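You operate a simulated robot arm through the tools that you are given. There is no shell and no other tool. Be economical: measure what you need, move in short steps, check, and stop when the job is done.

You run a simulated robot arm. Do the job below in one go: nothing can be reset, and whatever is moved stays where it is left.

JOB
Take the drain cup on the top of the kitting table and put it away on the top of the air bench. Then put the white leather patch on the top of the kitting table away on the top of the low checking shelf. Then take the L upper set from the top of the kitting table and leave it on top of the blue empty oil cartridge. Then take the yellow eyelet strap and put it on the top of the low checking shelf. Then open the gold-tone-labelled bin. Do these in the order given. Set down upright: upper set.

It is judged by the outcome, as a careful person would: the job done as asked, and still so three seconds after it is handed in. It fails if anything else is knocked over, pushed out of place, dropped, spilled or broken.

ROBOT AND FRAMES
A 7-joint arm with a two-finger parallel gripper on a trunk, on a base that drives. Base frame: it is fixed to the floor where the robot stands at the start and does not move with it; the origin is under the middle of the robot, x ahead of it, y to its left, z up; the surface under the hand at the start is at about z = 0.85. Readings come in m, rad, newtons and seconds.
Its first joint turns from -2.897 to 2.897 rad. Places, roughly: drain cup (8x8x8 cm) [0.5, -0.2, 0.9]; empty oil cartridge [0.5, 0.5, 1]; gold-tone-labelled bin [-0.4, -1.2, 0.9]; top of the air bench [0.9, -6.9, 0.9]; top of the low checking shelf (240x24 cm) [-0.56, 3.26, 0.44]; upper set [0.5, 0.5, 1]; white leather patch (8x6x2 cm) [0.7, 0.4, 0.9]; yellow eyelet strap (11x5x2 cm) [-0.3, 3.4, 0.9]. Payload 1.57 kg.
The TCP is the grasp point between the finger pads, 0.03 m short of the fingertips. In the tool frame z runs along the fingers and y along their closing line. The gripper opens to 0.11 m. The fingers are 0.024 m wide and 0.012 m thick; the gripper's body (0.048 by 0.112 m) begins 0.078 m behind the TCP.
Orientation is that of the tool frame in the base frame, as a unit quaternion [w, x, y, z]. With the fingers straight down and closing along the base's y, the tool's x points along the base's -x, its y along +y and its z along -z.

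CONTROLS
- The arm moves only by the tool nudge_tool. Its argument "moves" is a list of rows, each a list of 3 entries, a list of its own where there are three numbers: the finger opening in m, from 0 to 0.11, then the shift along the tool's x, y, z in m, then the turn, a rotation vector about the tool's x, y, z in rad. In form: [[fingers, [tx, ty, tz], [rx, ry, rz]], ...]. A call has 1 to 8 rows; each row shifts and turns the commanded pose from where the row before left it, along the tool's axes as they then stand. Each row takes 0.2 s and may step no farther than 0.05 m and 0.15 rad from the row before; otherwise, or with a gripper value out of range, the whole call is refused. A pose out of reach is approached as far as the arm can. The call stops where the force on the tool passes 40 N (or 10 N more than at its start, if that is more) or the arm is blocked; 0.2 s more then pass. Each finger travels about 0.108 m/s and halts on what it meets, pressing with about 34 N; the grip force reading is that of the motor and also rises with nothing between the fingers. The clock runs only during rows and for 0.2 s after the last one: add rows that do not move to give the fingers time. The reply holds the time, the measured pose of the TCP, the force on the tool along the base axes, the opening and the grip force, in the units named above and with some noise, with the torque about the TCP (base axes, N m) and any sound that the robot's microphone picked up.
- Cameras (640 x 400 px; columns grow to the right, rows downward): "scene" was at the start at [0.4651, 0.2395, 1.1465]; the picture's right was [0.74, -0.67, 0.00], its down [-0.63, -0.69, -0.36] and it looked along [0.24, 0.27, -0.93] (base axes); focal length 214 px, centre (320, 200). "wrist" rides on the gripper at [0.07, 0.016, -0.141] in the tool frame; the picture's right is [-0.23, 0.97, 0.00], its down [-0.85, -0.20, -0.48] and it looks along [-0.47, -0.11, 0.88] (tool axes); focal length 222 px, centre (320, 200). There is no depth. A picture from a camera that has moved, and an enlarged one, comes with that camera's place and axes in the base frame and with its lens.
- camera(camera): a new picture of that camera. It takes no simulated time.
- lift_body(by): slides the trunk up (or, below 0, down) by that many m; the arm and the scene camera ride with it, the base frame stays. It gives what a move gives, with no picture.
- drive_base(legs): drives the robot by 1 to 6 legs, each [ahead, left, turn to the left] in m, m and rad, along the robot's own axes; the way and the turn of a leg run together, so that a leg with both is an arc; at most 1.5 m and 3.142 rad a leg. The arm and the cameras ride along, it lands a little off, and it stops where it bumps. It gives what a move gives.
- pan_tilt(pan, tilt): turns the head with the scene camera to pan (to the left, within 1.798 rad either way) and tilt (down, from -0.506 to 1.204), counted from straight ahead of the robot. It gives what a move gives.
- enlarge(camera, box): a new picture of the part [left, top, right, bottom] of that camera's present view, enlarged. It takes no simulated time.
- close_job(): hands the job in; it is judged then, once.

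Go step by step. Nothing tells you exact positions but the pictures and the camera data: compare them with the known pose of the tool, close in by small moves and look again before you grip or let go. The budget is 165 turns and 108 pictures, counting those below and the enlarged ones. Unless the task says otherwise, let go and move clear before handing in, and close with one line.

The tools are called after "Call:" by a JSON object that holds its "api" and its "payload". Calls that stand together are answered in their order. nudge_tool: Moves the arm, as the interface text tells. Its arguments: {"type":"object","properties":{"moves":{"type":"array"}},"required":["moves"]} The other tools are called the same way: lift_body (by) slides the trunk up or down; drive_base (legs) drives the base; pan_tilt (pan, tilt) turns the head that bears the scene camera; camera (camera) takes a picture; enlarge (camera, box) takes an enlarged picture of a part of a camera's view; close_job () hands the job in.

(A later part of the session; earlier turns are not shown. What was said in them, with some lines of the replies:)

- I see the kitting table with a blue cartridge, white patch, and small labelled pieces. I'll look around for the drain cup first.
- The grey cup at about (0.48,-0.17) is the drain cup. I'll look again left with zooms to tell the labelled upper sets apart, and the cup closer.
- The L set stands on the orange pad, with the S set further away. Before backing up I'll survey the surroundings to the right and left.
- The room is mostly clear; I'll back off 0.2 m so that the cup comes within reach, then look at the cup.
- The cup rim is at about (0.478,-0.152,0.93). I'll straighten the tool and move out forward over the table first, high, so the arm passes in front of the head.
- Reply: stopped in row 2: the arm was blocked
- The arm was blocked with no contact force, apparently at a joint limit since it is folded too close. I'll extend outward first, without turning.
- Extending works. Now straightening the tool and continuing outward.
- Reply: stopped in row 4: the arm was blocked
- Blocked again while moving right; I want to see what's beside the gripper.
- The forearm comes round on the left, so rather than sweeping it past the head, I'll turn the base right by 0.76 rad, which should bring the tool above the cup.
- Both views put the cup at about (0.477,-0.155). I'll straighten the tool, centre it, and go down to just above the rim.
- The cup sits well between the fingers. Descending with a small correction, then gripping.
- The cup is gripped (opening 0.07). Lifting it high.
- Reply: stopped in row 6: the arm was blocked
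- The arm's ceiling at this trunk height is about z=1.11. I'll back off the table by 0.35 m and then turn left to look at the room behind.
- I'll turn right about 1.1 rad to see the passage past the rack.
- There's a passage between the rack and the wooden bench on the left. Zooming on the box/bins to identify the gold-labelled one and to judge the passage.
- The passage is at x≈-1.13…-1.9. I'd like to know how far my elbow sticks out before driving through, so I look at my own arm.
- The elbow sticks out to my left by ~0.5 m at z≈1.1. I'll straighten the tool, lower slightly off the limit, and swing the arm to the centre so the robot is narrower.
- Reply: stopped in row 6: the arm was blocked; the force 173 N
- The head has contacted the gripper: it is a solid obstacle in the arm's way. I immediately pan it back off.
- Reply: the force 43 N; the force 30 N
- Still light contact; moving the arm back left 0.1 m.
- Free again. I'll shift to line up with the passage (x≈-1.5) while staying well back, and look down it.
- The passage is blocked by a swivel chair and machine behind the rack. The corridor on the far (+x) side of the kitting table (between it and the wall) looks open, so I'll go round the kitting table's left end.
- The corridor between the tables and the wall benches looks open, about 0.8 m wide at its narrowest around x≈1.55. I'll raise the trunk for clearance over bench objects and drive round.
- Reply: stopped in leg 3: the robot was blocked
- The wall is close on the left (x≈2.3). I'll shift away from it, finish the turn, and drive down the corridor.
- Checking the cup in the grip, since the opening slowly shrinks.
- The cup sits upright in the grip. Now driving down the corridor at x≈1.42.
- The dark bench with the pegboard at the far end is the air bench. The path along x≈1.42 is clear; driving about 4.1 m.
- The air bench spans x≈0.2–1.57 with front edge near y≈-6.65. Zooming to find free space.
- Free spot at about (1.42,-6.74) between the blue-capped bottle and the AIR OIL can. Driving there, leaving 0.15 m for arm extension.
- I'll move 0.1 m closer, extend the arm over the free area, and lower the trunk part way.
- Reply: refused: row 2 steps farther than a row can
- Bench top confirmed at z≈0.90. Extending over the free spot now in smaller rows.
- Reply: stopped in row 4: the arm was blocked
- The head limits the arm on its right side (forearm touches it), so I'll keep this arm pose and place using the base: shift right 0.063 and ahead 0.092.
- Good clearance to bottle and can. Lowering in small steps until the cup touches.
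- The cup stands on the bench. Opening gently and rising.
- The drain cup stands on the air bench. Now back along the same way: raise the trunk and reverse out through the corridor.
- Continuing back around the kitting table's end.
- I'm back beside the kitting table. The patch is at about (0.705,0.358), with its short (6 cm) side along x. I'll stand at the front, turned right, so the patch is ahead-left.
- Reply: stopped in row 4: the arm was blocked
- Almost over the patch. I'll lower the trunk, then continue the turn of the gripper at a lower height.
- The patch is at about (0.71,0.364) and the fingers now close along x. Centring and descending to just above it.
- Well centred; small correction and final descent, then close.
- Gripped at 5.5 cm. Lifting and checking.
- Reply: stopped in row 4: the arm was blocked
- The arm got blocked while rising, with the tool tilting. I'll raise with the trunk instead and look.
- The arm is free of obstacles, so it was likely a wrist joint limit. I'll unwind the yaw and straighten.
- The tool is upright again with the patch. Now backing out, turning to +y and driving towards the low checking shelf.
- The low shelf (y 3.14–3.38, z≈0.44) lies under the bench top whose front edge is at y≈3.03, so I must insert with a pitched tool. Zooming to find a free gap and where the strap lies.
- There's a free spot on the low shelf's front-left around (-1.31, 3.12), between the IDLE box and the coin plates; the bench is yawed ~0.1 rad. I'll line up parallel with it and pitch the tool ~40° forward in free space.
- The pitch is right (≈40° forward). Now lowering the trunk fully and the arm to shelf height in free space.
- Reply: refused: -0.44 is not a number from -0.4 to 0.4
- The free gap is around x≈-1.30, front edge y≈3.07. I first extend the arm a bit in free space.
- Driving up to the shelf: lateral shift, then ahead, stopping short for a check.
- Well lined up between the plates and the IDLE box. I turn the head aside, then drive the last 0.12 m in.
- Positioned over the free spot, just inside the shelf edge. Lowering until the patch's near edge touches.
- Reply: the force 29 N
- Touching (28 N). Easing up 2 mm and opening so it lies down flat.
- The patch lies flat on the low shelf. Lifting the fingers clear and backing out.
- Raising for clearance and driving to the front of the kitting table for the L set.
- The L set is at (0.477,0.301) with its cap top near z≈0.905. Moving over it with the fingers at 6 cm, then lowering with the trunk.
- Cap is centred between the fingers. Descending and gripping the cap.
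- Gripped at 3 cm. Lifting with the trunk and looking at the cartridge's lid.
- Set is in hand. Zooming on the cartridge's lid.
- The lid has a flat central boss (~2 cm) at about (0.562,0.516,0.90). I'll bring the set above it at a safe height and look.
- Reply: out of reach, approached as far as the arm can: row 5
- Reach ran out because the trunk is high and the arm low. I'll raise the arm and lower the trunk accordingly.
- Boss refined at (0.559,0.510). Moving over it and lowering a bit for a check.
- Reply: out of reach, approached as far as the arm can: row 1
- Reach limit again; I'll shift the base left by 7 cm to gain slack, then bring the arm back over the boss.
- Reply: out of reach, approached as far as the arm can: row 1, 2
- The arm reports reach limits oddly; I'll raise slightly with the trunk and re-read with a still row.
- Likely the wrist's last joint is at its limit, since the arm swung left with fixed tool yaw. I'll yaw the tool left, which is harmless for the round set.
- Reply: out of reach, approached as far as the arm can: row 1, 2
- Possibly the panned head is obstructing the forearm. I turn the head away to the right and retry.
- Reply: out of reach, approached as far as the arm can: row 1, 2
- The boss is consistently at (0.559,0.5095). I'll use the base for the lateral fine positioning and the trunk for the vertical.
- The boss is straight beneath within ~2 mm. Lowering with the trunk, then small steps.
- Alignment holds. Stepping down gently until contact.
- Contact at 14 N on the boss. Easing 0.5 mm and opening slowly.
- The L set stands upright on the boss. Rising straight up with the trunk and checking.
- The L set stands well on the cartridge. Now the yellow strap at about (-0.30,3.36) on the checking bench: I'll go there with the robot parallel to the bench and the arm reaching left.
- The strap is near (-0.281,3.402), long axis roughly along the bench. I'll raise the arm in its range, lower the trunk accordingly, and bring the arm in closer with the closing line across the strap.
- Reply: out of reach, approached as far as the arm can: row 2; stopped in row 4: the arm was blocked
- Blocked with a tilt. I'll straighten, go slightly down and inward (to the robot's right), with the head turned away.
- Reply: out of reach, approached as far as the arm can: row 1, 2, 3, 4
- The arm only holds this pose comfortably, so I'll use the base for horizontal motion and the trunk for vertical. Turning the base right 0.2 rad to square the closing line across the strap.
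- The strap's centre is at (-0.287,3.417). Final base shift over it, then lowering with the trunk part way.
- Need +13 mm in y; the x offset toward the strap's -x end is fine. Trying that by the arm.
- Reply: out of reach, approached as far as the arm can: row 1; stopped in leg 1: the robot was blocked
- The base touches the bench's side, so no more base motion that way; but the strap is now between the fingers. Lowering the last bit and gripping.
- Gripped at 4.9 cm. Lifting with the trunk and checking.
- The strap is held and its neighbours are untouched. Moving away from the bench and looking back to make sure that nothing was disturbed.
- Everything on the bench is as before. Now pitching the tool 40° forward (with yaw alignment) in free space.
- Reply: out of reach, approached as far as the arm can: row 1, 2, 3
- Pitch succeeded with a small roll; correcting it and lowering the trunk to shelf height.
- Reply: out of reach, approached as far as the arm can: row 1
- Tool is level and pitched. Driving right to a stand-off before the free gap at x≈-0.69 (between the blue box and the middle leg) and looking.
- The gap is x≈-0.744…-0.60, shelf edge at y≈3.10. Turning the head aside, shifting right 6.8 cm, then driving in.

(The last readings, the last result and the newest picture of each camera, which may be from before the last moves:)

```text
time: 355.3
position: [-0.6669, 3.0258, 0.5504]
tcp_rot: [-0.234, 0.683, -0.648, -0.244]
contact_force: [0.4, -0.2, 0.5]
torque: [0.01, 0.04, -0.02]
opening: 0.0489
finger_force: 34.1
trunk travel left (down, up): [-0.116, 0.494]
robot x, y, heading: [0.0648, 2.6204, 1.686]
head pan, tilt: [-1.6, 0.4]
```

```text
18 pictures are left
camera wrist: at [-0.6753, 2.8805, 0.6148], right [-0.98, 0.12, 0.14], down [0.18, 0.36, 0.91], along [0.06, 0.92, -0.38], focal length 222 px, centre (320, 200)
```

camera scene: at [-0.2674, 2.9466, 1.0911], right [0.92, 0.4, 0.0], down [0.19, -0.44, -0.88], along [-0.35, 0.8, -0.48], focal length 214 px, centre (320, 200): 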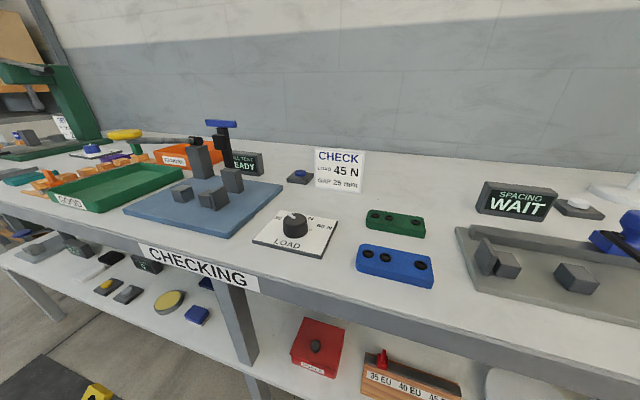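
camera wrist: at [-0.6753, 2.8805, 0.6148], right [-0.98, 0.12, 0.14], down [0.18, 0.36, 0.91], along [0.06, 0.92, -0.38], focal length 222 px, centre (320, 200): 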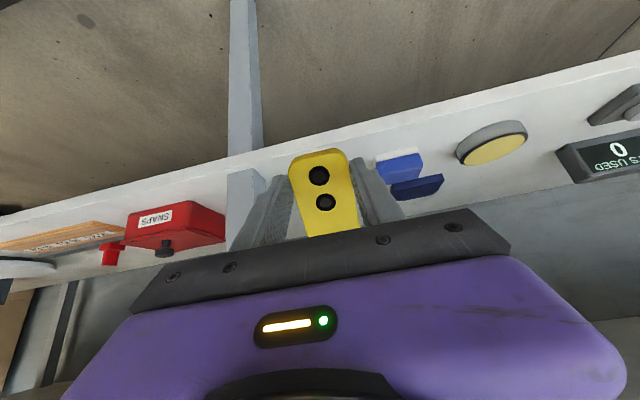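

Well lined up between the leg and the blue box. Driving in the last 10 cm.

Call:
{"api": "drive_base", "payload": {"legs": [[0.1, 0, 0]]}}

Call:
{"api": "lift_body", "payload": {"by": -0.045}}

Call:
{"api": "camera", "payload": {"camera": "wrist"}}

```text
time: 356.5
position: [-0.677, 3.1256, 0.55]
tcp_rot: [-0.235, 0.683, -0.647, -0.245]
contact_force: [0.2, 0.4, -0.5]
torque: [-0.03, -0.01, -0.01]
opening: 0.0489
finger_force: 33.8
trunk travel left (down, up): [-0.116, 0.494]
robot x, y, heading: [0.0581, 2.7206, 1.678]
head pan, tilt: [-1.6, 0.4]
```

```text
time: 357.3
position: [-0.6762, 3.1249, 0.5055]
tcp_rot: [-0.233, 0.684, -0.647, -0.245]
contact_force: [0.5, 0.7, 0.1]
torque: [-0.02, 0.01, 0.03]
opening: 0.0486
finger_force: 34.0
trunk travel left (down, up): [-0.071, 0.539]
robot x, y, heading: [0.0549, 2.7182, 1.681]
head pan, tilt: [-1.6, 0.4]
```

```text
17 pictures are left
camera wrist: at [-0.686, 2.9806, 0.5698], right [-0.98, 0.12, 0.14], down [0.18, 0.36, 0.91], along [0.06, 0.92, -0.38], focal length 222 px, centre (320, 200)
```

wrist: 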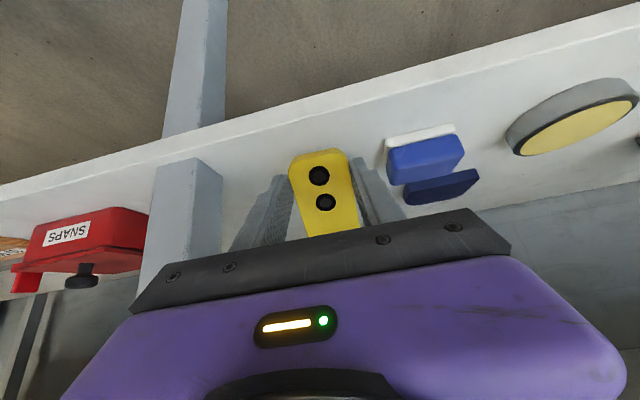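

In position. Lowering until the strap's near end touches.

Call:
{"api": "nudge_tool", "payload": {"moves": [[0.03, [0.0064, 0, 0.0077], [0, 0, 0]], [0.03, [0.0038, 0, 0.0046], [0, 0, 0]], [0.03, [0.0019, 0, 0.0023], [0, 0, 0]], [0.03, [0.0019, 0, 0.0023], [0, 0, 0]]]}}

```text
time: 358.3
position: [-0.6744, 3.126, 0.4881]
tcp_rot: [-0.231, 0.683, -0.646, -0.25]
contact_force: [-8.2, 3.2, 31.2]
torque: [0.56, 0.34, 0.14]
opening: 0.0494
finger_force: 33.9
out of reach, approached as far as the arm can: row 2
trunk travel left (down, up): [-0.071, 0.539]
robot x, y, heading: [0.0553, 2.7194, 1.678]
head pan, tilt: [-1.6, 0.4]
```

Touching. Easing slightly and opening so it lies down.

Call:
{"api": "nudge_tool", "payload": {"moves": [[0.03, [-0.0012, 0, -0.0015], [0, 0, 0]], [0.052, [0, 0, 0], [0, 0, 0]], [0.058, [0, 0, 0], [0, 0, 0]], [0.064, [0, 0, 0], [0, 0, 0]], [0.064, [0, 0, 0], [0, 0, 0]]]}}

Call:
{"api": "camera", "payload": {"camera": "wrist"}}

```text
time: 359.5
position: [-0.672, 3.1243, 0.4849]
tcp_rot: [-0.234, 0.683, -0.648, -0.243]
contact_force: [0.3, -0.3, 0.2]
torque: [0.03, 0.0, -0.03]
opening: 0.0641
finger_force: 0.0
trunk travel left (down, up): [-0.071, 0.539]
robot x, y, heading: [0.0542, 2.7215, 1.68]
head pan, tilt: [-1.6, 0.4]
```

```text
16 pictures are left
camera wrist: at [-0.681, 2.98, 0.5506], right [-0.98, 0.12, 0.14], down [0.18, 0.36, 0.91], along [0.06, 0.92, -0.38], focal length 222 px, centre (320, 200)
```

wrist: 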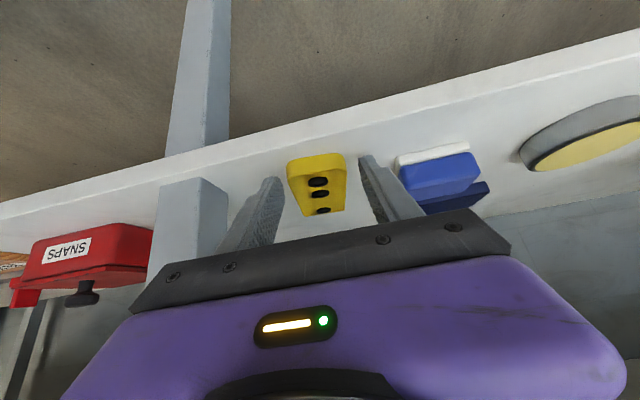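

The strap lies flat on the low shelf. Lifting, backing out, straightening the tool, and heading for the rack with the bins.

Call:
{"api": "lift_body", "payload": {"by": 0.035}}

Call:
{"api": "drive_base", "payload": {"legs": [[-0.7, 0, 0]]}}

Call:
{"api": "lift_body", "payload": {"by": 0.35}}

Call:
{"api": "nudge_tool", "payload": {"moves": [[0.064, [0, 0, 0], [0, 0.14, 0]], [0.064, [0, 0, 0], [0, 0.14, 0]], [0.064, [0, 0, 0], [0, 0.14, 0]], [0.064, [0, 0, 0], [0, 0.14, 0]], [0.064, [0, 0, 0], [0, 0.14, 0]]]}}

Call:
{"api": "drive_base", "payload": {"legs": [[-0.2, 0.35, 0], [0, 0, 3.03], [1.3, 0, 0]]}}

Call:
{"api": "pan_tilt", "payload": {"pan": 0.0, "tilt": 0.35}}

Call:
{"api": "camera", "payload": {"camera": "scene"}}

```text
time: 360.3
position: [-0.673, 3.1253, 0.5207]
tcp_rot: [-0.233, 0.683, -0.647, -0.245]
contact_force: [-0.7, 0.2, -0.4]
torque: [-0.02, 0.0, 0.03]
opening: 0.0643
finger_force: 0.0
trunk travel left (down, up): [-0.106, 0.504]
robot x, y, heading: [0.0567, 2.719, 1.677]
head pan, tilt: [-1.6, 0.4]
```

```text
time: 364.2
position: [-0.597, 2.4222, 0.5199]
tcp_rot: [-0.232, 0.685, -0.646, -0.245]
contact_force: [-1.0, 0.7, -0.7]
torque: [-0.01, 0.0, 0.0]
opening: 0.0639
finger_force: 0.1
trunk travel left (down, up): [-0.106, 0.504]
robot x, y, heading: [0.1326, 2.0192, 1.685]
head pan, tilt: [-1.6, 0.4]
```

```text
time: 367.6
position: [-0.5955, 2.4228, 0.872]
tcp_rot: [-0.234, 0.684, -0.646, -0.246]
contact_force: [-0.6, -0.1, 0.6]
torque: [0.02, -0.01, 0.0]
opening: 0.0639
finger_force: 0.1
trunk travel left (down, up): [-0.456, 0.154]
robot x, y, heading: [0.1304, 2.0194, 1.683]
head pan, tilt: [-1.6, 0.4]
```

```text
time: 368.8
position: [-0.5993, 2.4205, 0.8712]
tcp_rot: [0.005, 0.728, -0.686, 0.005]
contact_force: [-0.3, 0.0, 0.3]
torque: [0.01, 0.0, 0.0]
opening: 0.0641
finger_force: 0.0
out of reach, approached as far as the arm can: row 1, 2, 5
trunk travel left (down, up): [-0.456, 0.154]
robot x, y, heading: [0.1324, 2.0218, 1.683]
head pan, tilt: [-1.6, 0.4]
```

```text
time: 381.6
position: [0.4983, 0.6818, 0.8699]
tcp_rot: [-0.014, 0.718, 0.695, 0.01]
contact_force: [0.3, 2.5, 0.0]
torque: [0.04, -0.05, 0.07]
opening: 0.0633
finger_force: 0.0
trunk travel left (down, up): [-0.456, 0.154]
robot x, y, heading: [-0.1864, 1.1451, -1.558]
head pan, tilt: [-1.6, 0.4]
stopped in leg 3: the force on the tool passed its limit at 69 N (the readings are from after the stop); the commanded pose is now the measured one
```

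```text
time: 383.3
position: [0.4994, 0.6808, 0.8706]
tcp_rot: [-0.013, 0.719, 0.695, 0.01]
contact_force: [-0.1, 8.8, 1.6]
torque: [0.16, -0.01, 0.31]
opening: 0.0636
finger_force: 0.0
trunk travel left (down, up): [-0.456, 0.154]
robot x, y, heading: [-0.1884, 1.1412, -1.56]
head pan, tilt: [0.0, 0.351]
```

```text
15 pictures are left
camera scene: at [0.017, 0.624, 1.4449], right [-1.0, -0.01, 0.0], down [0.0, 0.34, -0.94], along [0.01, -0.94, -0.34], focal length 214 px, centre (320, 200)
```

scene: 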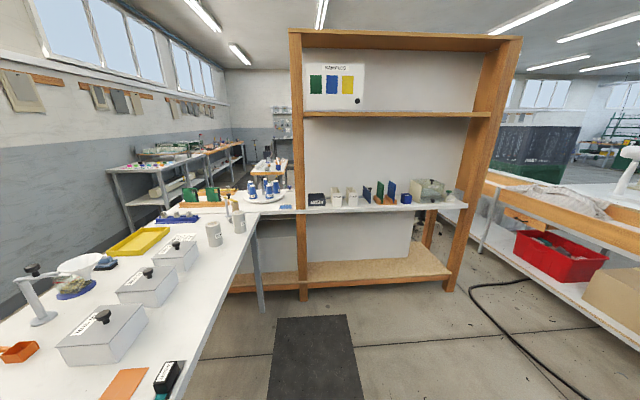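

My extended arm bumped the kitting table's end edge at low height. Backing off straight away, raising, and checking the table's contents.

Call:
{"api": "drive_base", "payload": {"legs": [[-0.3, 0, 0]]}}

Call:
{"api": "lift_body", "payload": {"by": 0.15}}

Call:
{"api": "pan_tilt", "payload": {"pan": 0.6, "tilt": 0.6}}

Call:
{"api": "camera", "payload": {"camera": "scene"}}

Call:
{"api": "camera", "payload": {"camera": "wrist"}}

```text
time: 385.4
position: [0.4967, 0.9801, 0.8711]
tcp_rot: [-0.012, 0.721, 0.693, 0.01]
contact_force: [-0.8, 0.3, 0.5]
torque: [-0.01, 0.01, -0.02]
opening: 0.064
finger_force: 0.0
trunk travel left (down, up): [-0.456, 0.154]
robot x, y, heading: [-0.1881, 1.4475, -1.566]
head pan, tilt: [0.0, 0.351]
```

```text
time: 387.1
position: [0.4954, 0.9807, 1.0195]
tcp_rot: [-0.013, 0.72, 0.693, 0.009]
contact_force: [-0.8, 0.1, 0.8]
torque: [0.0, -0.01, 0.03]
opening: 0.0641
finger_force: 0.0
trunk travel left (down, up): [-0.606, 0.004]
robot x, y, heading: [-0.1913, 1.4474, -1.568]
head pan, tilt: [0.0, 0.351]
```

```text
time: 388.1
position: [0.4963, 0.9792, 1.02]
tcp_rot: [-0.013, 0.72, 0.694, 0.01]
contact_force: [-0.2, -0.2, 0.1]
torque: [0.0, -0.01, -0.02]
opening: 0.064
finger_force: 0.0
trunk travel left (down, up): [-0.606, 0.004]
robot x, y, heading: [-0.1861, 1.4465, -1.568]
head pan, tilt: [0.6, 0.6]
```

```text
14 pictures are left
camera scene: at [0.0632, 0.9453, 1.5721], right [-0.82, -0.57, 0.0], down [-0.32, 0.46, -0.83], along [0.47, -0.68, -0.56], focal length 214 px, centre (320, 200)
```

scene: 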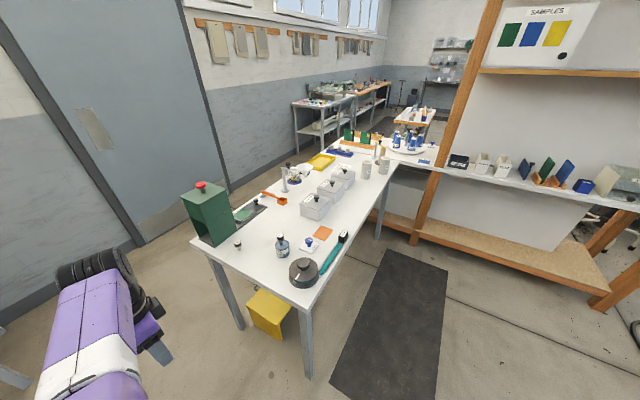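

```text
13 pictures are left
camera wrist: at [0.5153, 1.0441, 1.1636], right [0.96, -0.26, -0.01], down [-0.23, -0.86, 0.45], along [-0.13, -0.43, -0.89], focal length 222 px, centre (320, 200)
```

wrist: 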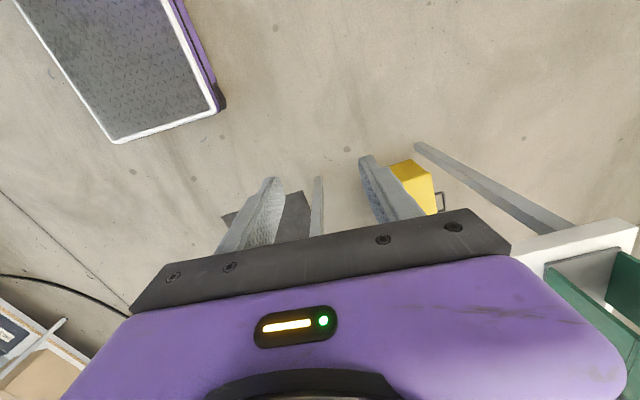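

The L set still stands on the cartridge and nothing looks disturbed. Zooming at the rack to find the gold-labelled bin.

Call:
{"api": "enlarge", "payload": {"camera": "scene", "box": [380, 120, 640, 230]}}

```text
2.46 times, centred on (510, 175) of scene
camera zoom: at [0.0632, 0.9453, 1.5721], right [-0.82, -0.57, 0.0], down [-0.32, 0.46, -0.83], along [0.47, -0.68, -0.56], focal length 528 px, centre (-148, 262)
```

zoom: 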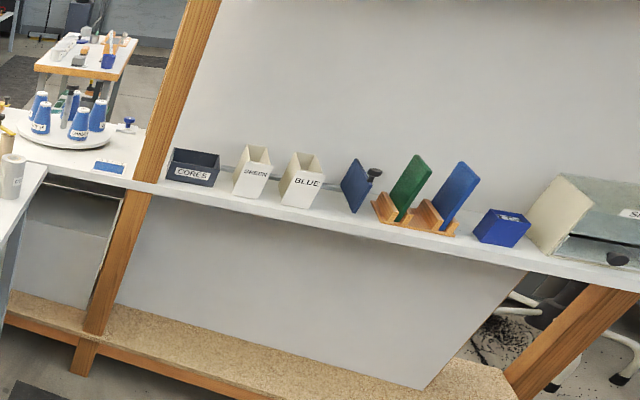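

No gold label visible from here. I'll shift clear of the table, then drive closer to the rack for a better look.

Call:
{"api": "drive_base", "payload": {"legs": [[0, -0.45, 0], [1.2, 0, 0]]}}

Call:
{"api": "pan_tilt", "payload": {"pan": 0.0, "tilt": 0.6}}

Call:
{"api": "camera", "payload": {"camera": "scene"}}

```text
time: 396.5
position: [0.0369, -0.2319, 1.02]
tcp_rot: [-0.012, 0.725, 0.688, 0.011]
contact_force: [0.5, -0.2, 0.0]
torque: [0.04, -0.03, -0.04]
opening: 0.0639
finger_force: 0.0
trunk travel left (down, up): [-0.606, 0.004]
robot x, y, heading: [-0.6434, 0.2452, -1.581]
head pan, tilt: [0.6, 0.6]
```

```text
time: 397.5
position: [0.0356, -0.2314, 1.0209]
tcp_rot: [-0.012, 0.726, 0.688, 0.009]
contact_force: [-0.6, -0.3, 1.0]
torque: [0.01, -0.02, 0.02]
opening: 0.064
finger_force: 0.0
trunk travel left (down, up): [-0.606, 0.004]
robot x, y, heading: [-0.6425, 0.2448, -1.581]
head pan, tilt: [0.0, 0.6]
```

```text
11 pictures are left
camera scene: at [-0.4467, -0.2753, 1.5721], right [-1.0, 0.01, 0.0], down [0.01, 0.56, -0.83], along [-0.01, -0.83, -0.56], focal length 214 px, centre (320, 200)
```

scene: 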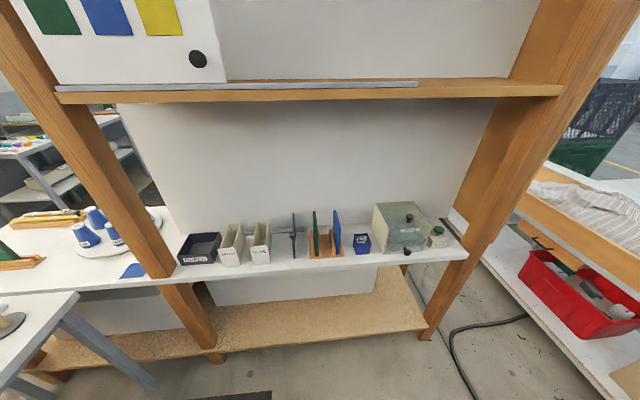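

Call:
{"api": "enlarge", "payload": {"camera": "scene", "box": [165, 190, 325, 285]}}

Call:
{"api": "enlarge", "payload": {"camera": "scene", "box": [300, 180, 460, 275]}}

```text
4.00 times, centred on (245, 238) of scene
camera zoom: at [-0.4467, -0.2753, 1.5721], right [-1.0, 0.01, 0.0], down [0.01, 0.56, -0.83], along [-0.01, -0.83, -0.56], focal length 858 px, centre (620, 50)
```

zoom: 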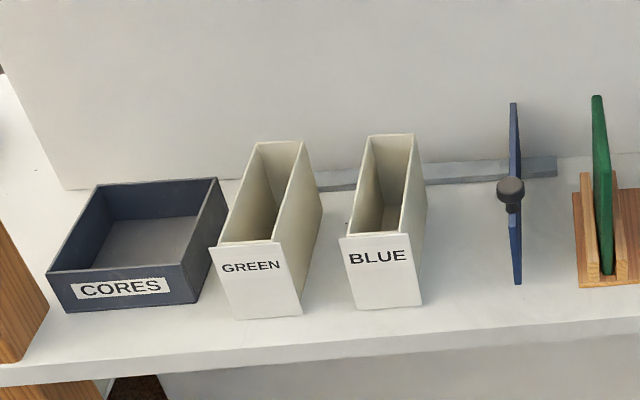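

```text
4.00 times, centred on (380, 228) of scene
camera zoom: at [-0.4467, -0.2753, 1.5721], right [-1.0, 0.01, 0.0], down [0.01, 0.56, -0.83], along [-0.01, -0.83, -0.56], focal length 858 px, centre (80, 90)
```

zoom: 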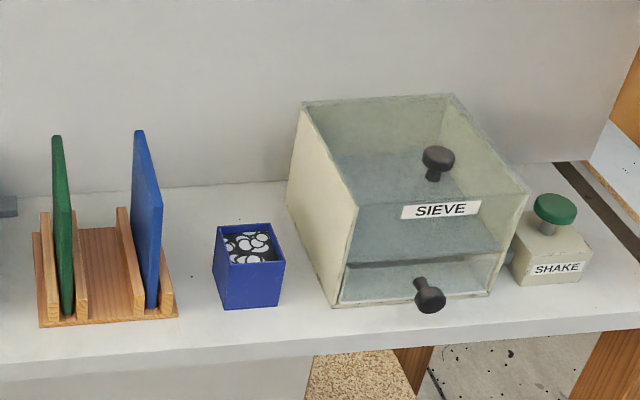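

No gold label on the front side, so the bin may be behind the rack's panel. First I want the arm back to a compact pose: head aside, and try raising the arm.

Call:
{"api": "pan_tilt", "payload": {"pan": -1.6, "tilt": 0.4}}

Call:
{"api": "nudge_tool", "payload": {"moves": [[0.06, [0, 0, -0.03], [0, 0, -0.08]], [0.06, [0, 0, -0.03], [0, 0, -0.08]], [0.06, [0, 0, -0.03], [0, 0, -0.08]], [0.06, [0, 0, -0.03], [0, 0, -0.08]]]}}

```text
time: 399.2
position: [0.0354, -0.2325, 1.0197]
tcp_rot: [-0.013, 0.726, 0.688, 0.01]
contact_force: [-0.3, 0.6, -0.3]
torque: [0.01, 0.0, -0.03]
opening: 0.064
finger_force: 0.1
trunk travel left (down, up): [-0.606, 0.004]
robot x, y, heading: [-0.6391, 0.2406, -1.581]
head pan, tilt: [-1.6, 0.4]
```

```text
time: 400.2
position: [0.0363, -0.2372, 1.1394]
tcp_rot: [-0.012, 0.605, 0.796, 0.012]
contact_force: [0.3, -0.1, -0.1]
torque: [0.03, 0.0, -0.04]
opening: 0.06
finger_force: 0.1
trunk travel left (down, up): [-0.606, 0.004]
robot x, y, heading: [-0.6437, 0.2423, -1.583]
head pan, tilt: [-1.6, 0.4]
```

Raising works once the tool yaws left. Now bringing the arm in towards the robot's centre-left.

Call:
{"api": "nudge_tool", "payload": {"moves": [[0.06, [0.0107, -0.0385, 0], [0, 0, 0]], [0.06, [0.0107, -0.0385, 0], [0, 0, 0]], [0.06, [0.0107, -0.0385, 0], [0, 0, 0]], [0.06, [0.0107, -0.0385, 0], [0, 0, 0]], [0.06, [0.0107, -0.0385, 0], [0, 0, 0]], [0.06, [0.0107, -0.0385, 0], [0, 0, 0]]]}}

```text
time: 401.6
position: [-0.2035, -0.2323, 1.1408]
tcp_rot: [-0.012, 0.607, 0.794, 0.011]
contact_force: [0.5, 0.1, 0.2]
torque: [-0.03, 0.04, 0.0]
opening: 0.06
finger_force: 0.1
out of reach, approached as far as the arm can: row 1
trunk travel left (down, up): [-0.606, 0.004]
robot x, y, heading: [-0.6464, 0.2409, -1.582]
head pan, tilt: [-1.6, 0.4]
```

The arm is compact again. The shelf probably continues behind the panel (y≈-1.2), so I'll go round through the corridor to look at the rack's back side.

Call:
{"api": "drive_base", "payload": {"legs": [[-1.1, 0, 0], [0, 0, 1.582], [1.2, 0, 0], [0.5, -0.04, 0], [0, 0, -1.571]]}}

```text
time: 423.1
position: [1.5086, 0.8451, 1.1401]
tcp_rot: [-0.011, 0.604, 0.797, 0.012]
contact_force: [-0.8, 0.1, -0.2]
torque: [0.01, 0.0, 0.0]
opening: 0.0598
finger_force: 0.1
trunk travel left (down, up): [-0.606, 0.004]
robot x, y, heading: [1.0664, 1.3182, -1.58]
head pan, tilt: [-1.6, 0.4]
```

Call:
{"api": "drive_base", "payload": {"legs": [[0.4, 0.36, 0], [1.4, 0, 0], [0.75, 0, 0]]}}

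Call:
{"api": "pan_tilt", "payload": {"pan": -1.4, "tilt": 0.35}}

Call:
{"api": "camera", "payload": {"camera": "scene"}}

```text
time: 436.5
position: [1.8564, -1.7144, 1.1414]
tcp_rot: [-0.011, 0.606, 0.796, 0.011]
contact_force: [-0.3, 0.4, -0.5]
torque: [0.04, -0.01, 0.0]
opening: 0.0601
finger_force: 0.1
trunk travel left (down, up): [-0.606, 0.004]
robot x, y, heading: [1.419, -1.2379, -1.577]
head pan, tilt: [-1.6, 0.4]
```

```text
time: 437.2
position: [1.8561, -1.7161, 1.1415]
tcp_rot: [-0.011, 0.606, 0.795, 0.012]
contact_force: [-0.6, 0.2, 1.2]
torque: [0.01, -0.03, 0.03]
opening: 0.0598
finger_force: 0.0
trunk travel left (down, up): [-0.606, 0.004]
robot x, y, heading: [1.419, -1.2405, -1.58]
head pan, tilt: [-1.4, 0.351]
```

```text
8 pictures are left
camera scene: at [1.5224, -1.684, 1.5948], right [-0.16, 0.99, 0.0], down [0.34, 0.06, -0.94], along [-0.93, -0.15, -0.34], focal length 214 px, centre (320, 200)
```

scene: 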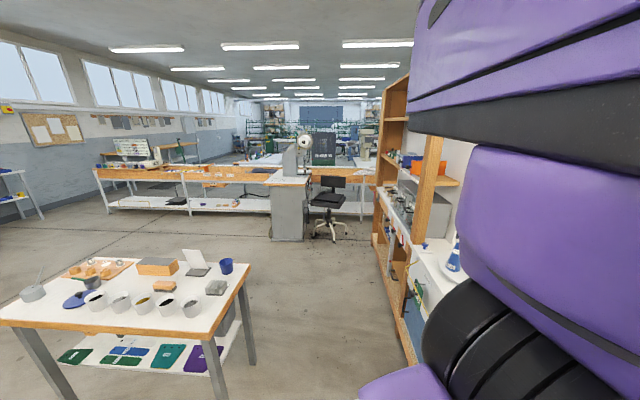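

Indeed the rack has a back side with coloured boxes. Zooming there.

Call:
{"api": "enlarge", "payload": {"camera": "scene", "box": [350, 130, 480, 330]}}

```text
2.00 times, centred on (415, 230) of scene
camera zoom: at [1.5224, -1.684, 1.5948], right [-0.16, 0.99, 0.0], down [0.34, 0.06, -0.94], along [-0.93, -0.15, -0.34], focal length 429 px, centre (130, 140)
```

zoom: 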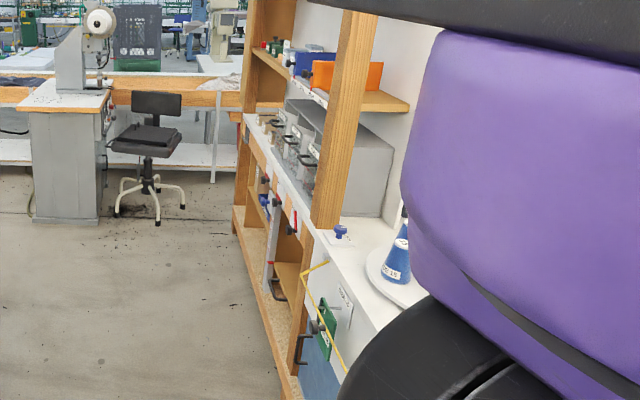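

Behind the rack there are grey drawers with handles at shelf height. I'll drive into the space behind the rack and face them.

Call:
{"api": "drive_base", "payload": {"legs": [[0.5, 0, 0], [0, 0, -1.565], [1.25, 0, 0], [0.1, 0.3, 0], [0, 0, -1.571]]}}

Call:
{"api": "pan_tilt", "payload": {"pan": 0.5, "tilt": 0.5}}

Call:
{"api": "camera", "payload": {"camera": "scene"}}

```text
time: 455.4
position: [-0.3666, -1.5648, 1.1401]
tcp_rot: [0.011, 0.798, -0.602, 0.011]
contact_force: [0.2, -0.3, 1.0]
torque: [0.0, -0.01, -0.01]
opening: 0.0602
finger_force: 0.0
trunk travel left (down, up): [-0.606, 0.004]
robot x, y, heading: [0.0771, -2.0392, 1.573]
head pan, tilt: [-1.4, 0.351]
```

```text
time: 457.3
position: [-0.3657, -1.5652, 1.1412]
tcp_rot: [0.011, 0.798, -0.602, 0.012]
contact_force: [0.5, 0.0, 0.4]
torque: [0.03, 0.01, 0.01]
opening: 0.06
finger_force: 0.1
trunk travel left (down, up): [-0.606, 0.004]
robot x, y, heading: [0.0734, -2.0382, 1.57]
head pan, tilt: [0.499, 0.499]
```

```text
6 pictures are left
camera scene: at [-0.1659, -1.5327, 1.5811], right [0.88, 0.48, 0.0], down [0.23, -0.42, -0.88], along [-0.42, 0.77, -0.48], focal length 214 px, centre (320, 200)
```

scene: 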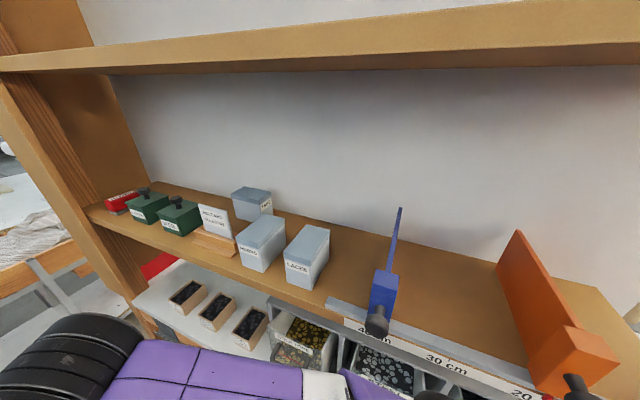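

The drawers sit on the level below this shelf. Backing off a bit and lowering the camera to see their fronts and labels.

Call:
{"api": "drive_base", "payload": {"legs": [[-0.3, 0, 0]]}}

Call:
{"api": "lift_body", "payload": {"by": -0.4}}

Call:
{"api": "pan_tilt", "payload": {"pan": 0.25, "tilt": 0.4}}

Call:
{"api": "camera", "payload": {"camera": "scene"}}

```text
time: 459.3
position: [-0.3654, -1.8649, 1.1398]
tcp_rot: [0.011, 0.799, -0.602, 0.011]
contact_force: [-0.6, 1.0, -0.5]
torque: [0.04, 0.02, 0.03]
opening: 0.0602
finger_force: 0.1
trunk travel left (down, up): [-0.606, 0.004]
robot x, y, heading: [0.0751, -2.3379, 1.568]
head pan, tilt: [0.499, 0.499]
```

```text
time: 463.2
position: [-0.366, -1.8652, 0.7407]
tcp_rot: [0.011, 0.798, -0.602, 0.011]
contact_force: [0.6, 0.3, -0.4]
torque: [-0.01, 0.0, 0.02]
opening: 0.0601
finger_force: 0.1
trunk travel left (down, up): [-0.206, 0.404]
robot x, y, heading: [0.0773, -2.3395, 1.573]
head pan, tilt: [0.499, 0.499]
```

```text
time: 463.9
position: [-0.3652, -1.8651, 0.7404]
tcp_rot: [0.012, 0.798, -0.602, 0.011]
contact_force: [-1.1, 0.3, 0.8]
torque: [0.01, -0.01, -0.02]
opening: 0.0598
finger_force: 0.0
trunk travel left (down, up): [-0.206, 0.404]
robot x, y, heading: [0.0802, -2.3407, 1.573]
head pan, tilt: [0.25, 0.4]
```

```text
5 pictures are left
camera scene: at [-0.1453, -1.8234, 1.1903], right [0.97, 0.25, 0.0], down [0.1, -0.38, -0.92], along [-0.23, 0.89, -0.39], focal length 214 px, centre (320, 200)
```

scene: 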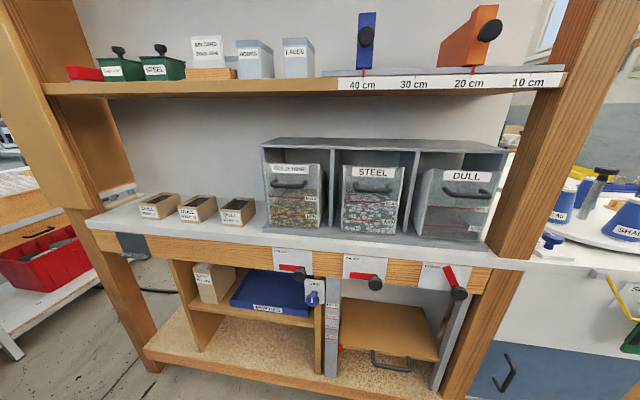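

Found it: the cabinet has three drawers labelled GOLD TONE, STEEL and DULL. The gold-tone bin is the left one with a bar handle. Zooming in on its handle.

Call:
{"api": "enlarge", "payload": {"camera": "scene", "box": [250, 140, 350, 240]}}

```text
4.00 times, centred on (300, 190) of scene
camera zoom: at [-0.1453, -1.8234, 1.1903], right [0.97, 0.25, 0.0], down [0.1, -0.38, -0.92], along [-0.23, 0.89, -0.39], focal length 858 px, centre (400, 240)
```

zoom: 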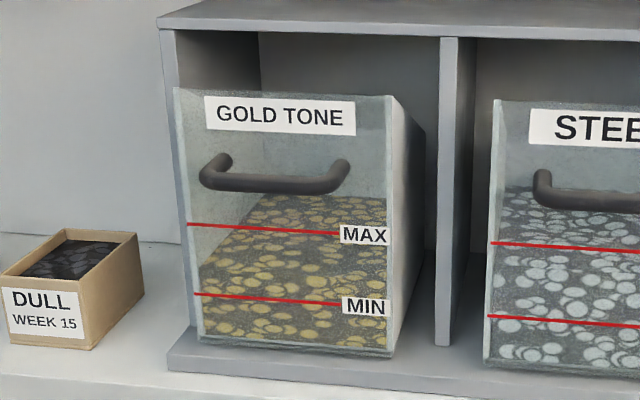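

The drawer's bar handle is at about x -0.39…-0.31, y≈-1.37, z≈1.02, ~3 cm off the glass. I'll stand obliquely (heading 0.9) so the fingers can close along y around the bar; first raise and reposition.

Call:
{"api": "lift_body", "payload": {"by": 0.38}}

Call:
{"api": "drive_base", "payload": {"legs": [[0.1, 0.377, 0], [0, 0, -0.673]]}}

Call:
{"api": "pan_tilt", "payload": {"pan": -1.2, "tilt": 0.4}}

Call:
{"api": "nudge_tool", "payload": {"moves": [[0.05, [0, 0, 0], [0, 0, 0.14]], [0.05, [0, 0, 0], [0, 0, 0.14]], [0.04, [0, 0, 0], [0, 0, 0.14]], [0.04, [0, 0, 0], [0, 0, 0.14]], [0.03, [0, 0, 0], [0, 0, 0.14]], [0.03, [0, 0, 0], [0, 0, 0.14]], [0.03, [0, 0, 0], [0, 0, 0.14]]]}}

```text
time: 467.6
position: [-0.3662, -1.8655, 1.1204]
tcp_rot: [0.011, 0.798, -0.602, 0.011]
contact_force: [0.3, 0.1, 0.5]
torque: [0.02, 0.01, 0.04]
opening: 0.0599
finger_force: 0.1
trunk travel left (down, up): [-0.586, 0.024]
robot x, y, heading: [0.0795, -2.3382, 1.569]
head pan, tilt: [0.25, 0.4]
```

```text
time: 471.9
position: [-0.3566, -1.5921, 1.1207]
tcp_rot: [-0.015, -0.555, 0.832, -0.006]
contact_force: [0.5, -0.1, -0.1]
torque: [0.02, -0.04, -0.02]
opening: 0.06
finger_force: 0.0
trunk travel left (down, up): [-0.586, 0.024]
robot x, y, heading: [-0.303, -2.2388, 0.902]
head pan, tilt: [0.25, 0.4]
```

```text
time: 473.4
position: [-0.3583, -1.5932, 1.1214]
tcp_rot: [-0.013, -0.555, 0.832, -0.006]
contact_force: [-1.0, -0.4, -0.4]
torque: [-0.01, 0.0, -0.03]
opening: 0.0598
finger_force: 0.0
trunk travel left (down, up): [-0.586, 0.024]
robot x, y, heading: [-0.3029, -2.2392, 0.896]
head pan, tilt: [-1.201, 0.4]
```

```text
time: 475.0
position: [-0.3569, -1.5928, 1.1202]
tcp_rot: [-0.01, -0.098, 0.995, -0.014]
contact_force: [0.8, 0.9, -0.1]
torque: [0.0, 0.01, 0.01]
opening: 0.0299
finger_force: 0.0
trunk travel left (down, up): [-0.586, 0.024]
robot x, y, heading: [-0.3019, -2.2403, 0.903]
head pan, tilt: [-1.201, 0.4]
```

Yaw is right. Now tilting the tool ~33° so its upper part leans away from the rack.

Call:
{"api": "nudge_tool", "payload": {"moves": [[0.03, [0, 0, 0], [0, 0, 0.12]], [0.03, [0, 0, 0], [-0.144, 0, 0]], [0.03, [0, 0, 0], [-0.144, 0, 0]], [0.03, [0, 0, 0], [-0.144, 0, 0]], [0.03, [0, 0, 0], [-0.144, 0, 0]]]}}

Call:
{"api": "camera", "payload": {"camera": "wrist"}}

```text
time: 476.2
position: [-0.3578, -1.592, 1.1216]
tcp_rot: [-0.019, -0.034, 0.961, 0.272]
contact_force: [-0.3, -0.3, 0.2]
torque: [0.0, -0.04, -0.02]
opening: 0.0298
finger_force: 0.1
trunk travel left (down, up): [-0.586, 0.024]
robot x, y, heading: [-0.302, -2.2374, 0.901]
head pan, tilt: [-1.201, 0.4]
```

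```text
3 pictures are left
camera wrist: at [-0.4201, -1.6585, 1.2514], right [0.17, 0.84, 0.51], down [0.89, -0.35, 0.29], along [0.42, 0.4, -0.81], focal length 222 px, centre (320, 200)
```

wrist: 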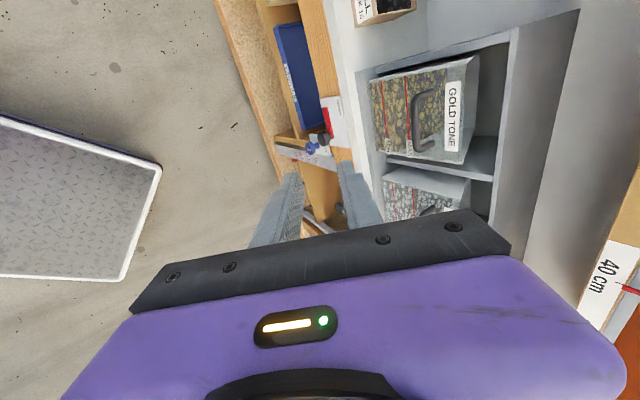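

Two views put the handle bar at about (-0.355,-1.347,1.012). Moving to a pre-grip pose 7 cm back along the tool axis.

Call:
{"api": "drive_base", "payload": {"legs": [[0.161, 0.1173, 0]]}}

Call:
{"api": "lift_body", "payload": {"by": -0.038}}

Call:
{"api": "camera", "payload": {"camera": "wrist"}}

```text
time: 477.8
position: [-0.3489, -1.3941, 1.1218]
tcp_rot: [-0.02, -0.036, 0.962, 0.271]
contact_force: [-0.9, -0.1, 0.4]
torque: [0.04, -0.02, -0.01]
opening: 0.03
finger_force: 0.1
trunk travel left (down, up): [-0.586, 0.024]
robot x, y, heading: [-0.2955, -2.0383, 0.898]
head pan, tilt: [-1.201, 0.4]
```

```text
time: 478.6
position: [-0.3488, -1.3939, 1.0827]
tcp_rot: [-0.02, -0.035, 0.962, 0.271]
contact_force: [0.4, 0.7, -1.2]
torque: [0.02, -0.02, -0.03]
opening: 0.03
finger_force: 0.0
trunk travel left (down, up): [-0.548, 0.062]
robot x, y, heading: [-0.2976, -2.0389, 0.905]
head pan, tilt: [-1.201, 0.4]
```

```text
2 pictures are left
camera wrist: at [-0.4116, -1.4588, 1.2132], right [0.17, 0.85, 0.5], down [0.89, -0.35, 0.29], along [0.42, 0.4, -0.81], focal length 222 px, centre (320, 200)
```

wrist: 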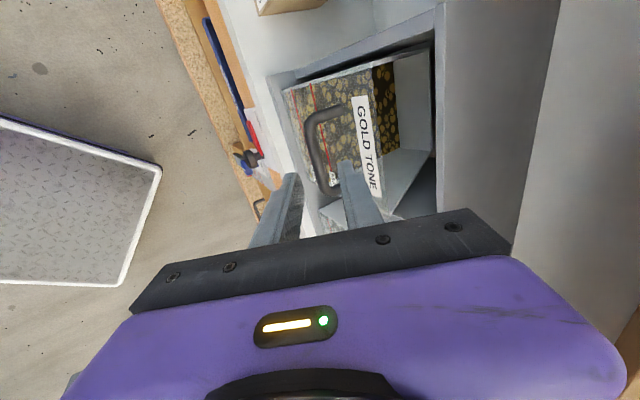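

The bar lines up between the fingers. Advancing 5.8 cm along the tool axis, then closing on it.

Call:
{"api": "nudge_tool", "payload": {"moves": [[0.03, [0, -0.0005, 0.02], [0, 0, 0]], [0.03, [0, -0.0005, 0.02], [0, 0, 0]], [0.03, [0, 0, 0.018], [0, 0, 0]]]}}

```text
time: 479.4
position: [-0.3532, -1.3639, 1.0323]
tcp_rot: [-0.021, -0.035, 0.962, 0.271]
contact_force: [-0.4, 0.5, -1.1]
torque: [0.04, -0.01, -0.02]
opening: 0.0297
finger_force: 0.1
trunk travel left (down, up): [-0.548, 0.062]
robot x, y, heading: [-0.2958, -2.0388, 0.898]
head pan, tilt: [-1.201, 0.4]
```

Call:
{"api": "nudge_tool", "payload": {"moves": [[0.02, [0, 0, 0], [0, 0, 0]], [0.01, [0, 0, 0], [0, 0, 0]], [0.0, [0, 0, 0], [0, 0, 0]], [0.0, [0, 0, 0], [0, 0, 0]]]}}

```text
time: 480.4
position: [-0.3524, -1.3663, 1.0302]
tcp_rot: [-0.019, -0.036, 0.962, 0.27]
contact_force: [5.5, -15.2, -11.5]
torque: [-0.29, -0.63, 0.49]
opening: 0.0119
finger_force: 29.2
trunk travel left (down, up): [-0.548, 0.062]
robot x, y, heading: [-0.2929, -2.0367, 0.902]
head pan, tilt: [-1.201, 0.4]
```

Gripped the bar (opening 1.2 cm). Pulling straight out along -y by 5 cm first.

Call:
{"api": "drive_base", "payload": {"legs": [[-0.0392, -0.031, 0]]}}

```text
time: 481.4
position: [-0.3529, -1.4149, 1.0328]
tcp_rot: [-0.021, -0.035, 0.962, 0.27]
contact_force: [-0.1, 0.0, -0.3]
torque: [-0.04, -0.01, 0.02]
opening: 0.0002
finger_force: 21.4
trunk travel left (down, up): [-0.548, 0.062]
robot x, y, heading: [-0.2959, -2.088, 0.897]
head pan, tilt: [-1.201, 0.4]
```

The bar slipped out: the tool was too slanted and shallow. I'll back off, make the tool steeper (15°), and look again.

Call:
{"api": "nudge_tool", "payload": {"moves": [[0.024, [0, 0, -0.04], [0, 0, 0]], [0.024, [0, 0, -0.03], [0, 0, 0]], [0.024, [0, 0, 0], [0.143, 0, 0]], [0.024, [0, 0, 0], [0.143, 0, 0]]]}}

Call:
{"api": "camera", "payload": {"camera": "wrist"}}

```text
time: 482.4
position: [-0.3478, -1.4456, 1.0886]
tcp_rot: [-0.015, -0.038, 0.991, 0.13]
contact_force: [-0.9, -0.3, 0.6]
torque: [-0.02, 0.0, 0.01]
opening: 0.0239
finger_force: 0.1
out of reach, approached as far as the arm can: row 2
trunk travel left (down, up): [-0.548, 0.062]
robot x, y, heading: [-0.2958, -2.0894, 0.903]
head pan, tilt: [-1.201, 0.4]
```

```text
1 pictures are left
camera wrist: at [-0.4121, -1.4722, 1.2305], right [0.16, 0.96, 0.25], down [0.89, -0.25, 0.39], along [0.44, 0.16, -0.89], focal length 222 px, centre (320, 200)
```

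wrist: 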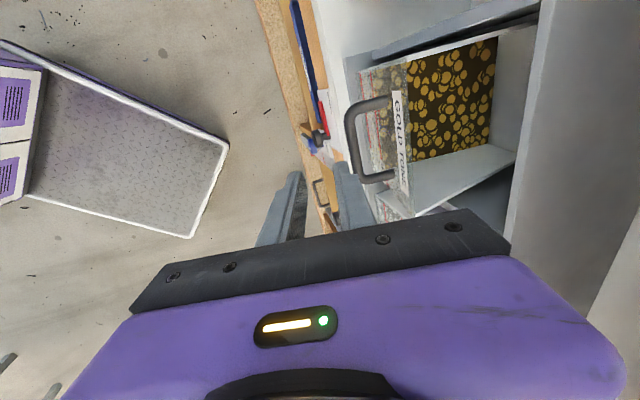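

The drawer has already come out ~3 cm; the bar is now near (-0.355,-1.388,1.018). Moving so it lies on the tool axis.

Call:
{"api": "drive_base", "payload": {"legs": [[0.0278, 0.0277, 0]]}}

```text
time: 483.2
position: [-0.3515, -1.406, 1.0886]
tcp_rot: [-0.014, -0.038, 0.99, 0.132]
contact_force: [0.1, -0.2, 0.0]
torque: [0.0, -0.02, -0.01]
opening: 0.0239
finger_force: 0.0
trunk travel left (down, up): [-0.548, 0.062]
robot x, y, heading: [-0.299, -2.0488, 0.901]
head pan, tilt: [-1.201, 0.4]
```

On axis. Advancing with 3 cm opening, then closing.

Call:
{"api": "nudge_tool", "payload": {"moves": [[0.03, [0, 0, 0.0], [0, 0, 0]], [0.03, [0, 0, 0.022], [0, 0, 0]], [0.03, [0, 0, 0.022], [0, 0, 0]], [0.03, [0, 0, 0.022], [0, 0, 0]], [0.02, [0, 0, 0], [0, 0, 0]], [0.01, [0, 0, 0], [0, 0, 0]], [0.0, [0, 0, 0], [0, 0, 0]], [0.0, [0, 0, 0], [0, 0, 0]]]}}

```text
time: 485.1
position: [-0.3549, -1.3889, 1.025]
tcp_rot: [-0.014, -0.039, 0.99, 0.131]
contact_force: [1.0, 2.1, 0.4]
torque: [0.08, -0.2, 0.69]
opening: 0.0119
finger_force: 29.3
trunk travel left (down, up): [-0.548, 0.062]
robot x, y, heading: [-0.3011, -2.0495, 0.9]
head pan, tilt: [-1.201, 0.4]
```

Firmly gripped and deep now. Pulling 4 cm and checking.

Call:
{"api": "drive_base", "payload": {"legs": [[-0.0157, -0.0124, 0], [-0.0157, -0.0124, 0]]}}

```text
time: 486.2
position: [-0.3546, -1.4295, 1.0234]
tcp_rot: [-0.015, -0.037, 0.991, 0.131]
contact_force: [-0.4, -0.7, 0.2]
torque: [-0.01, -0.02, 0.02]
opening: 0.0
finger_force: 21.2
trunk travel left (down, up): [-0.548, 0.062]
robot x, y, heading: [-0.2994, -2.0869, 0.906]
head pan, tilt: [-1.201, 0.4]
```

The behaviour fits a tilt-out bin hinged at its bottom edge (the bar dips as it comes out). I'll raise slightly, then use the last picture to see its present state.

Call:
{"api": "nudge_tool", "payload": {"moves": [[0.0, [0.0004, 0.0052, -0.0193], [0, 0, 0]], [0.02, [0.0004, 0.0052, -0.0193], [0, 0, 0]], [0.03, [0, 0, 0], [0, 0, 0]]]}}

Call:
{"api": "camera", "payload": {"camera": "wrist"}}

```text
time: 487.0
position: [-0.3542, -1.428, 1.0637]
tcp_rot: [-0.015, -0.038, 0.991, 0.13]
contact_force: [0.0, 0.0, -0.1]
torque: [0.03, 0.0, 0.0]
opening: 0.0301
finger_force: 0.1
trunk travel left (down, up): [-0.548, 0.062]
robot x, y, heading: [-0.3021, -2.0941, 0.905]
head pan, tilt: [-1.201, 0.4]
```

```text
0 pictures are left
camera wrist: at [-0.4196, -1.456, 1.2066], right [0.16, 0.96, 0.25], down [0.89, -0.25, 0.39], along [0.44, 0.16, -0.89], focal length 222 px, centre (320, 200)
```

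wrist: 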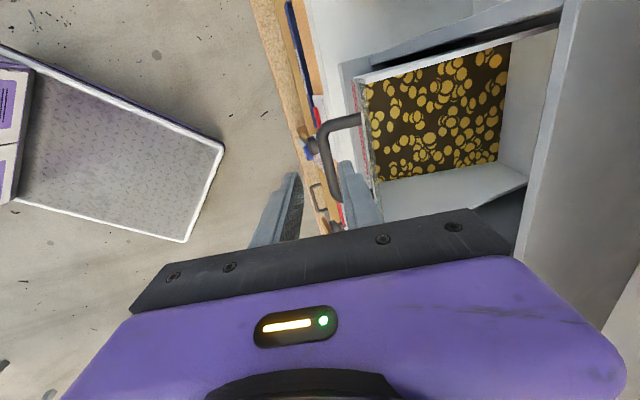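

The bin is tilted open ~23°, the bar now at about (-1.4055, 0.9915) and nearly on the tool axis. Advancing deep onto it and closing.

Call:
{"api": "nudge_tool", "payload": {"moves": [[0.03, [0, 0.001, 0.0225], [0, 0, 0]], [0.03, [0, 0.001, 0.0225], [0, 0, 0]], [0.03, [0, 0, 0.0225], [0, 0, 0]], [0.02, [0, 0, 0], [0, 0, 0]], [0.01, [0, 0, 0], [0, 0, 0]], [0.0, [0, 0, 0], [0, 0, 0]], [0.0, [0, 0, 0], [0, 0, 0]]]}}

```text
time: 488.6
position: [-0.357, -1.4085, 1.0004]
tcp_rot: [-0.014, -0.038, 0.991, 0.131]
contact_force: [1.4, 5.5, -3.4]
torque: [0.07, -0.21, 0.67]
opening: 0.0119
finger_force: 28.8
trunk travel left (down, up): [-0.548, 0.062]
robot x, y, heading: [-0.3008, -2.0896, 0.901]
head pan, tilt: [-1.201, 0.4]
```

Gripped deep. Following the tilt arc: outwards and downwards together.

Call:
{"api": "nudge_tool", "payload": {"moves": [[0.0, [0.0006, -0.0062, 0.0033], [0, 0, 0]], [0.0, [0.0006, -0.0061, 0.0033], [0, 0, 0]], [0.0, [0.0005, -0.0058, 0.0038], [0, 0, 0]], [0.0, [0.0005, -0.0057, 0.0039], [0, 0, 0]]]}}

```text
time: 489.6
position: [-0.3567, -1.4292, 0.9803]
tcp_rot: [-0.014, -0.036, 0.991, 0.13]
contact_force: [24.3, -2.2, 6.6]
torque: [0.03, -0.65, 0.54]
opening: 0.0121
finger_force: 29.4
trunk travel left (down, up): [-0.548, 0.062]
robot x, y, heading: [-0.3019, -2.087, 0.899]
head pan, tilt: [-1.201, 0.4]
```

Still holding. Continuing along the arc, relieving the sideways force a little.

Call:
{"api": "nudge_tool", "payload": {"moves": [[0.0, [-0.002, -0.0054, 0.0044], [0, 0, 0]], [0.0, [0, -0.0054, 0.0045], [0, 0, 0]], [0.0, [0, -0.005, 0.0049], [0, 0, 0]], [0.0, [0, -0.0048, 0.0049], [0, 0, 0]]]}}

```text
time: 490.3
position: [-0.3559, -1.4336, 0.9733]
tcp_rot: [-0.017, -0.039, 0.989, 0.14]
contact_force: [8.5, -8.9, 16.6]
torque: [0.85, -0.23, 1.1]
opening: 0.0118
finger_force: 28.8
trunk travel left (down, up): [-0.548, 0.062]
robot x, y, heading: [-0.3029, -2.092, 0.903]
head pan, tilt: [-1.201, 0.4]
stopped in row 3: the force on the tool passed its limit at 44 N (the readings are from after the stop); the commanded pose is now the measured one
```

About 37° open now with rising resistance. One more small test step along the arc.

Call:
{"api": "nudge_tool", "payload": {"moves": [[0.0, [0, -0.004, 0.002], [0, 0, 0]], [0.0, [0, -0.004, 0.003], [0, 0, 0]]]}}

```text
time: 490.9
position: [-0.355, -1.4358, 0.9715]
tcp_rot: [-0.018, -0.038, 0.988, 0.148]
contact_force: [6.3, -9.9, 18.4]
torque: [1.36, -0.81, 1.08]
opening: 0.0117
finger_force: 29.1
trunk travel left (down, up): [-0.548, 0.062]
robot x, y, heading: [-0.3039, -2.0898, 0.904]
head pan, tilt: [-1.201, 0.4]
stopped in row 2: the force on the tool passed its limit at 44 N (the readings are from after the stop); the commanded pose is now the measured one
```

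The gripper's inner finger is now against the tilted pane's top. I'll tilt the tool parallel to the pane (pivoting about the bar) to relieve that.

Call:
{"api": "nudge_tool", "payload": {"moves": [[0.0, [0, -0.001, 0], [-0.1, 0, 0]], [0.0, [0, -0.001, 0], [-0.1, 0, 0]], [0.0, [0, 0, 0], [-0.1, 0, 0]], [0.0, [0, 0, 0], [-0.08, 0, 0]]]}}

```text
time: 491.9
position: [-0.3557, -1.4377, 0.97]
tcp_rot: [-0.025, -0.035, 0.943, 0.331]
contact_force: [2.4, -7.2, 3.6]
torque: [-0.13, -0.23, 0.67]
opening: 0.0122
finger_force: 29.8
trunk travel left (down, up): [-0.548, 0.062]
robot x, y, heading: [-0.2998, -2.0875, 0.903]
head pan, tilt: [-1.201, 0.4]
```

Relieved. Trying a bit further along the arc.

Call:
{"api": "nudge_tool", "payload": {"moves": [[0.0, [0, -0.0064, 0.0018], [0, 0, 0]], [0.0, [0, -0.0064, 0.0024], [0, 0, 0]], [0.0, [0, -0.0064, 0.003], [0, 0, 0]]]}}

```text
time: 492.7
position: [-0.3545, -1.4432, 0.9602]
tcp_rot: [-0.027, -0.033, 0.939, 0.342]
contact_force: [2.9, -8.3, 13.1]
torque: [0.07, -0.7, 0.4]
opening: 0.0121
finger_force: 29.8
trunk travel left (down, up): [-0.548, 0.062]
robot x, y, heading: [-0.2989, -2.093, 0.905]
head pan, tilt: [-1.201, 0.4]
stopped in row 3: the force on the tool passed its limit at 44 N (the readings are from after the stop); the commanded pose is now the measured one
```

The bin is now about 43° open and appears to be at its stop. Releasing the bar gently and withdrawing along the tool axis.

Call:
{"api": "nudge_tool", "payload": {"moves": [[0.018, [0, 0, 0], [0, 0, 0]], [0.024, [0, 0, 0], [0, 0, 0]], [0.026, [0, 0, -0.012], [0, 0, 0]], [0.026, [0, 0, -0.02], [0, 0, 0]], [0.026, [0, 0, -0.03], [0, 0, 0]], [0.026, [0, 0, -0.03], [0, 0, 0]]]}}

```text
time: 494.1
position: [-0.3471, -1.5008, 1.0292]
tcp_rot: [-0.027, -0.032, 0.94, 0.339]
contact_force: [-1.0, 0.5, 0.2]
torque: [-0.01, -0.02, 0.01]
opening: 0.026
finger_force: 0.0
trunk travel left (down, up): [-0.548, 0.062]
robot x, y, heading: [-0.2995, -2.092, 0.909]
head pan, tilt: [-1.201, 0.4]
```

Clear of the handle. Backing off a little and handing in.

Call:
{"api": "drive_base", "payload": {"legs": [[-0.157, -0.123, 0]]}}

Call:
{"api": "close_job", "payload": {}}

```text
time: 495.7
position: [-0.3484, -1.7004, 1.0306]
tcp_rot: [-0.026, -0.031, 0.94, 0.339]
contact_force: [0.0, 0.9, 0.7]
torque: [-0.04, 0.0, 0.03]
opening: 0.026
finger_force: 0.0
trunk travel left (down, up): [-0.548, 0.062]
robot x, y, heading: [-0.2986, -2.2931, 0.896]
head pan, tilt: [-1.201, 0.4]
```

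```text
The job is handed in.
```

All five steps are done in order and the job is handed in: cup on the air bench, patch and strap on the low checking shelf, L set upright on the blue cartridge, and GOLD TONE bin tilted open about 43°. The bin's final angle comes from arm positions and force, since no pictures were left. I also bumped the kitting table's edge once (69 N); a picture afterwards showed nothing moved.
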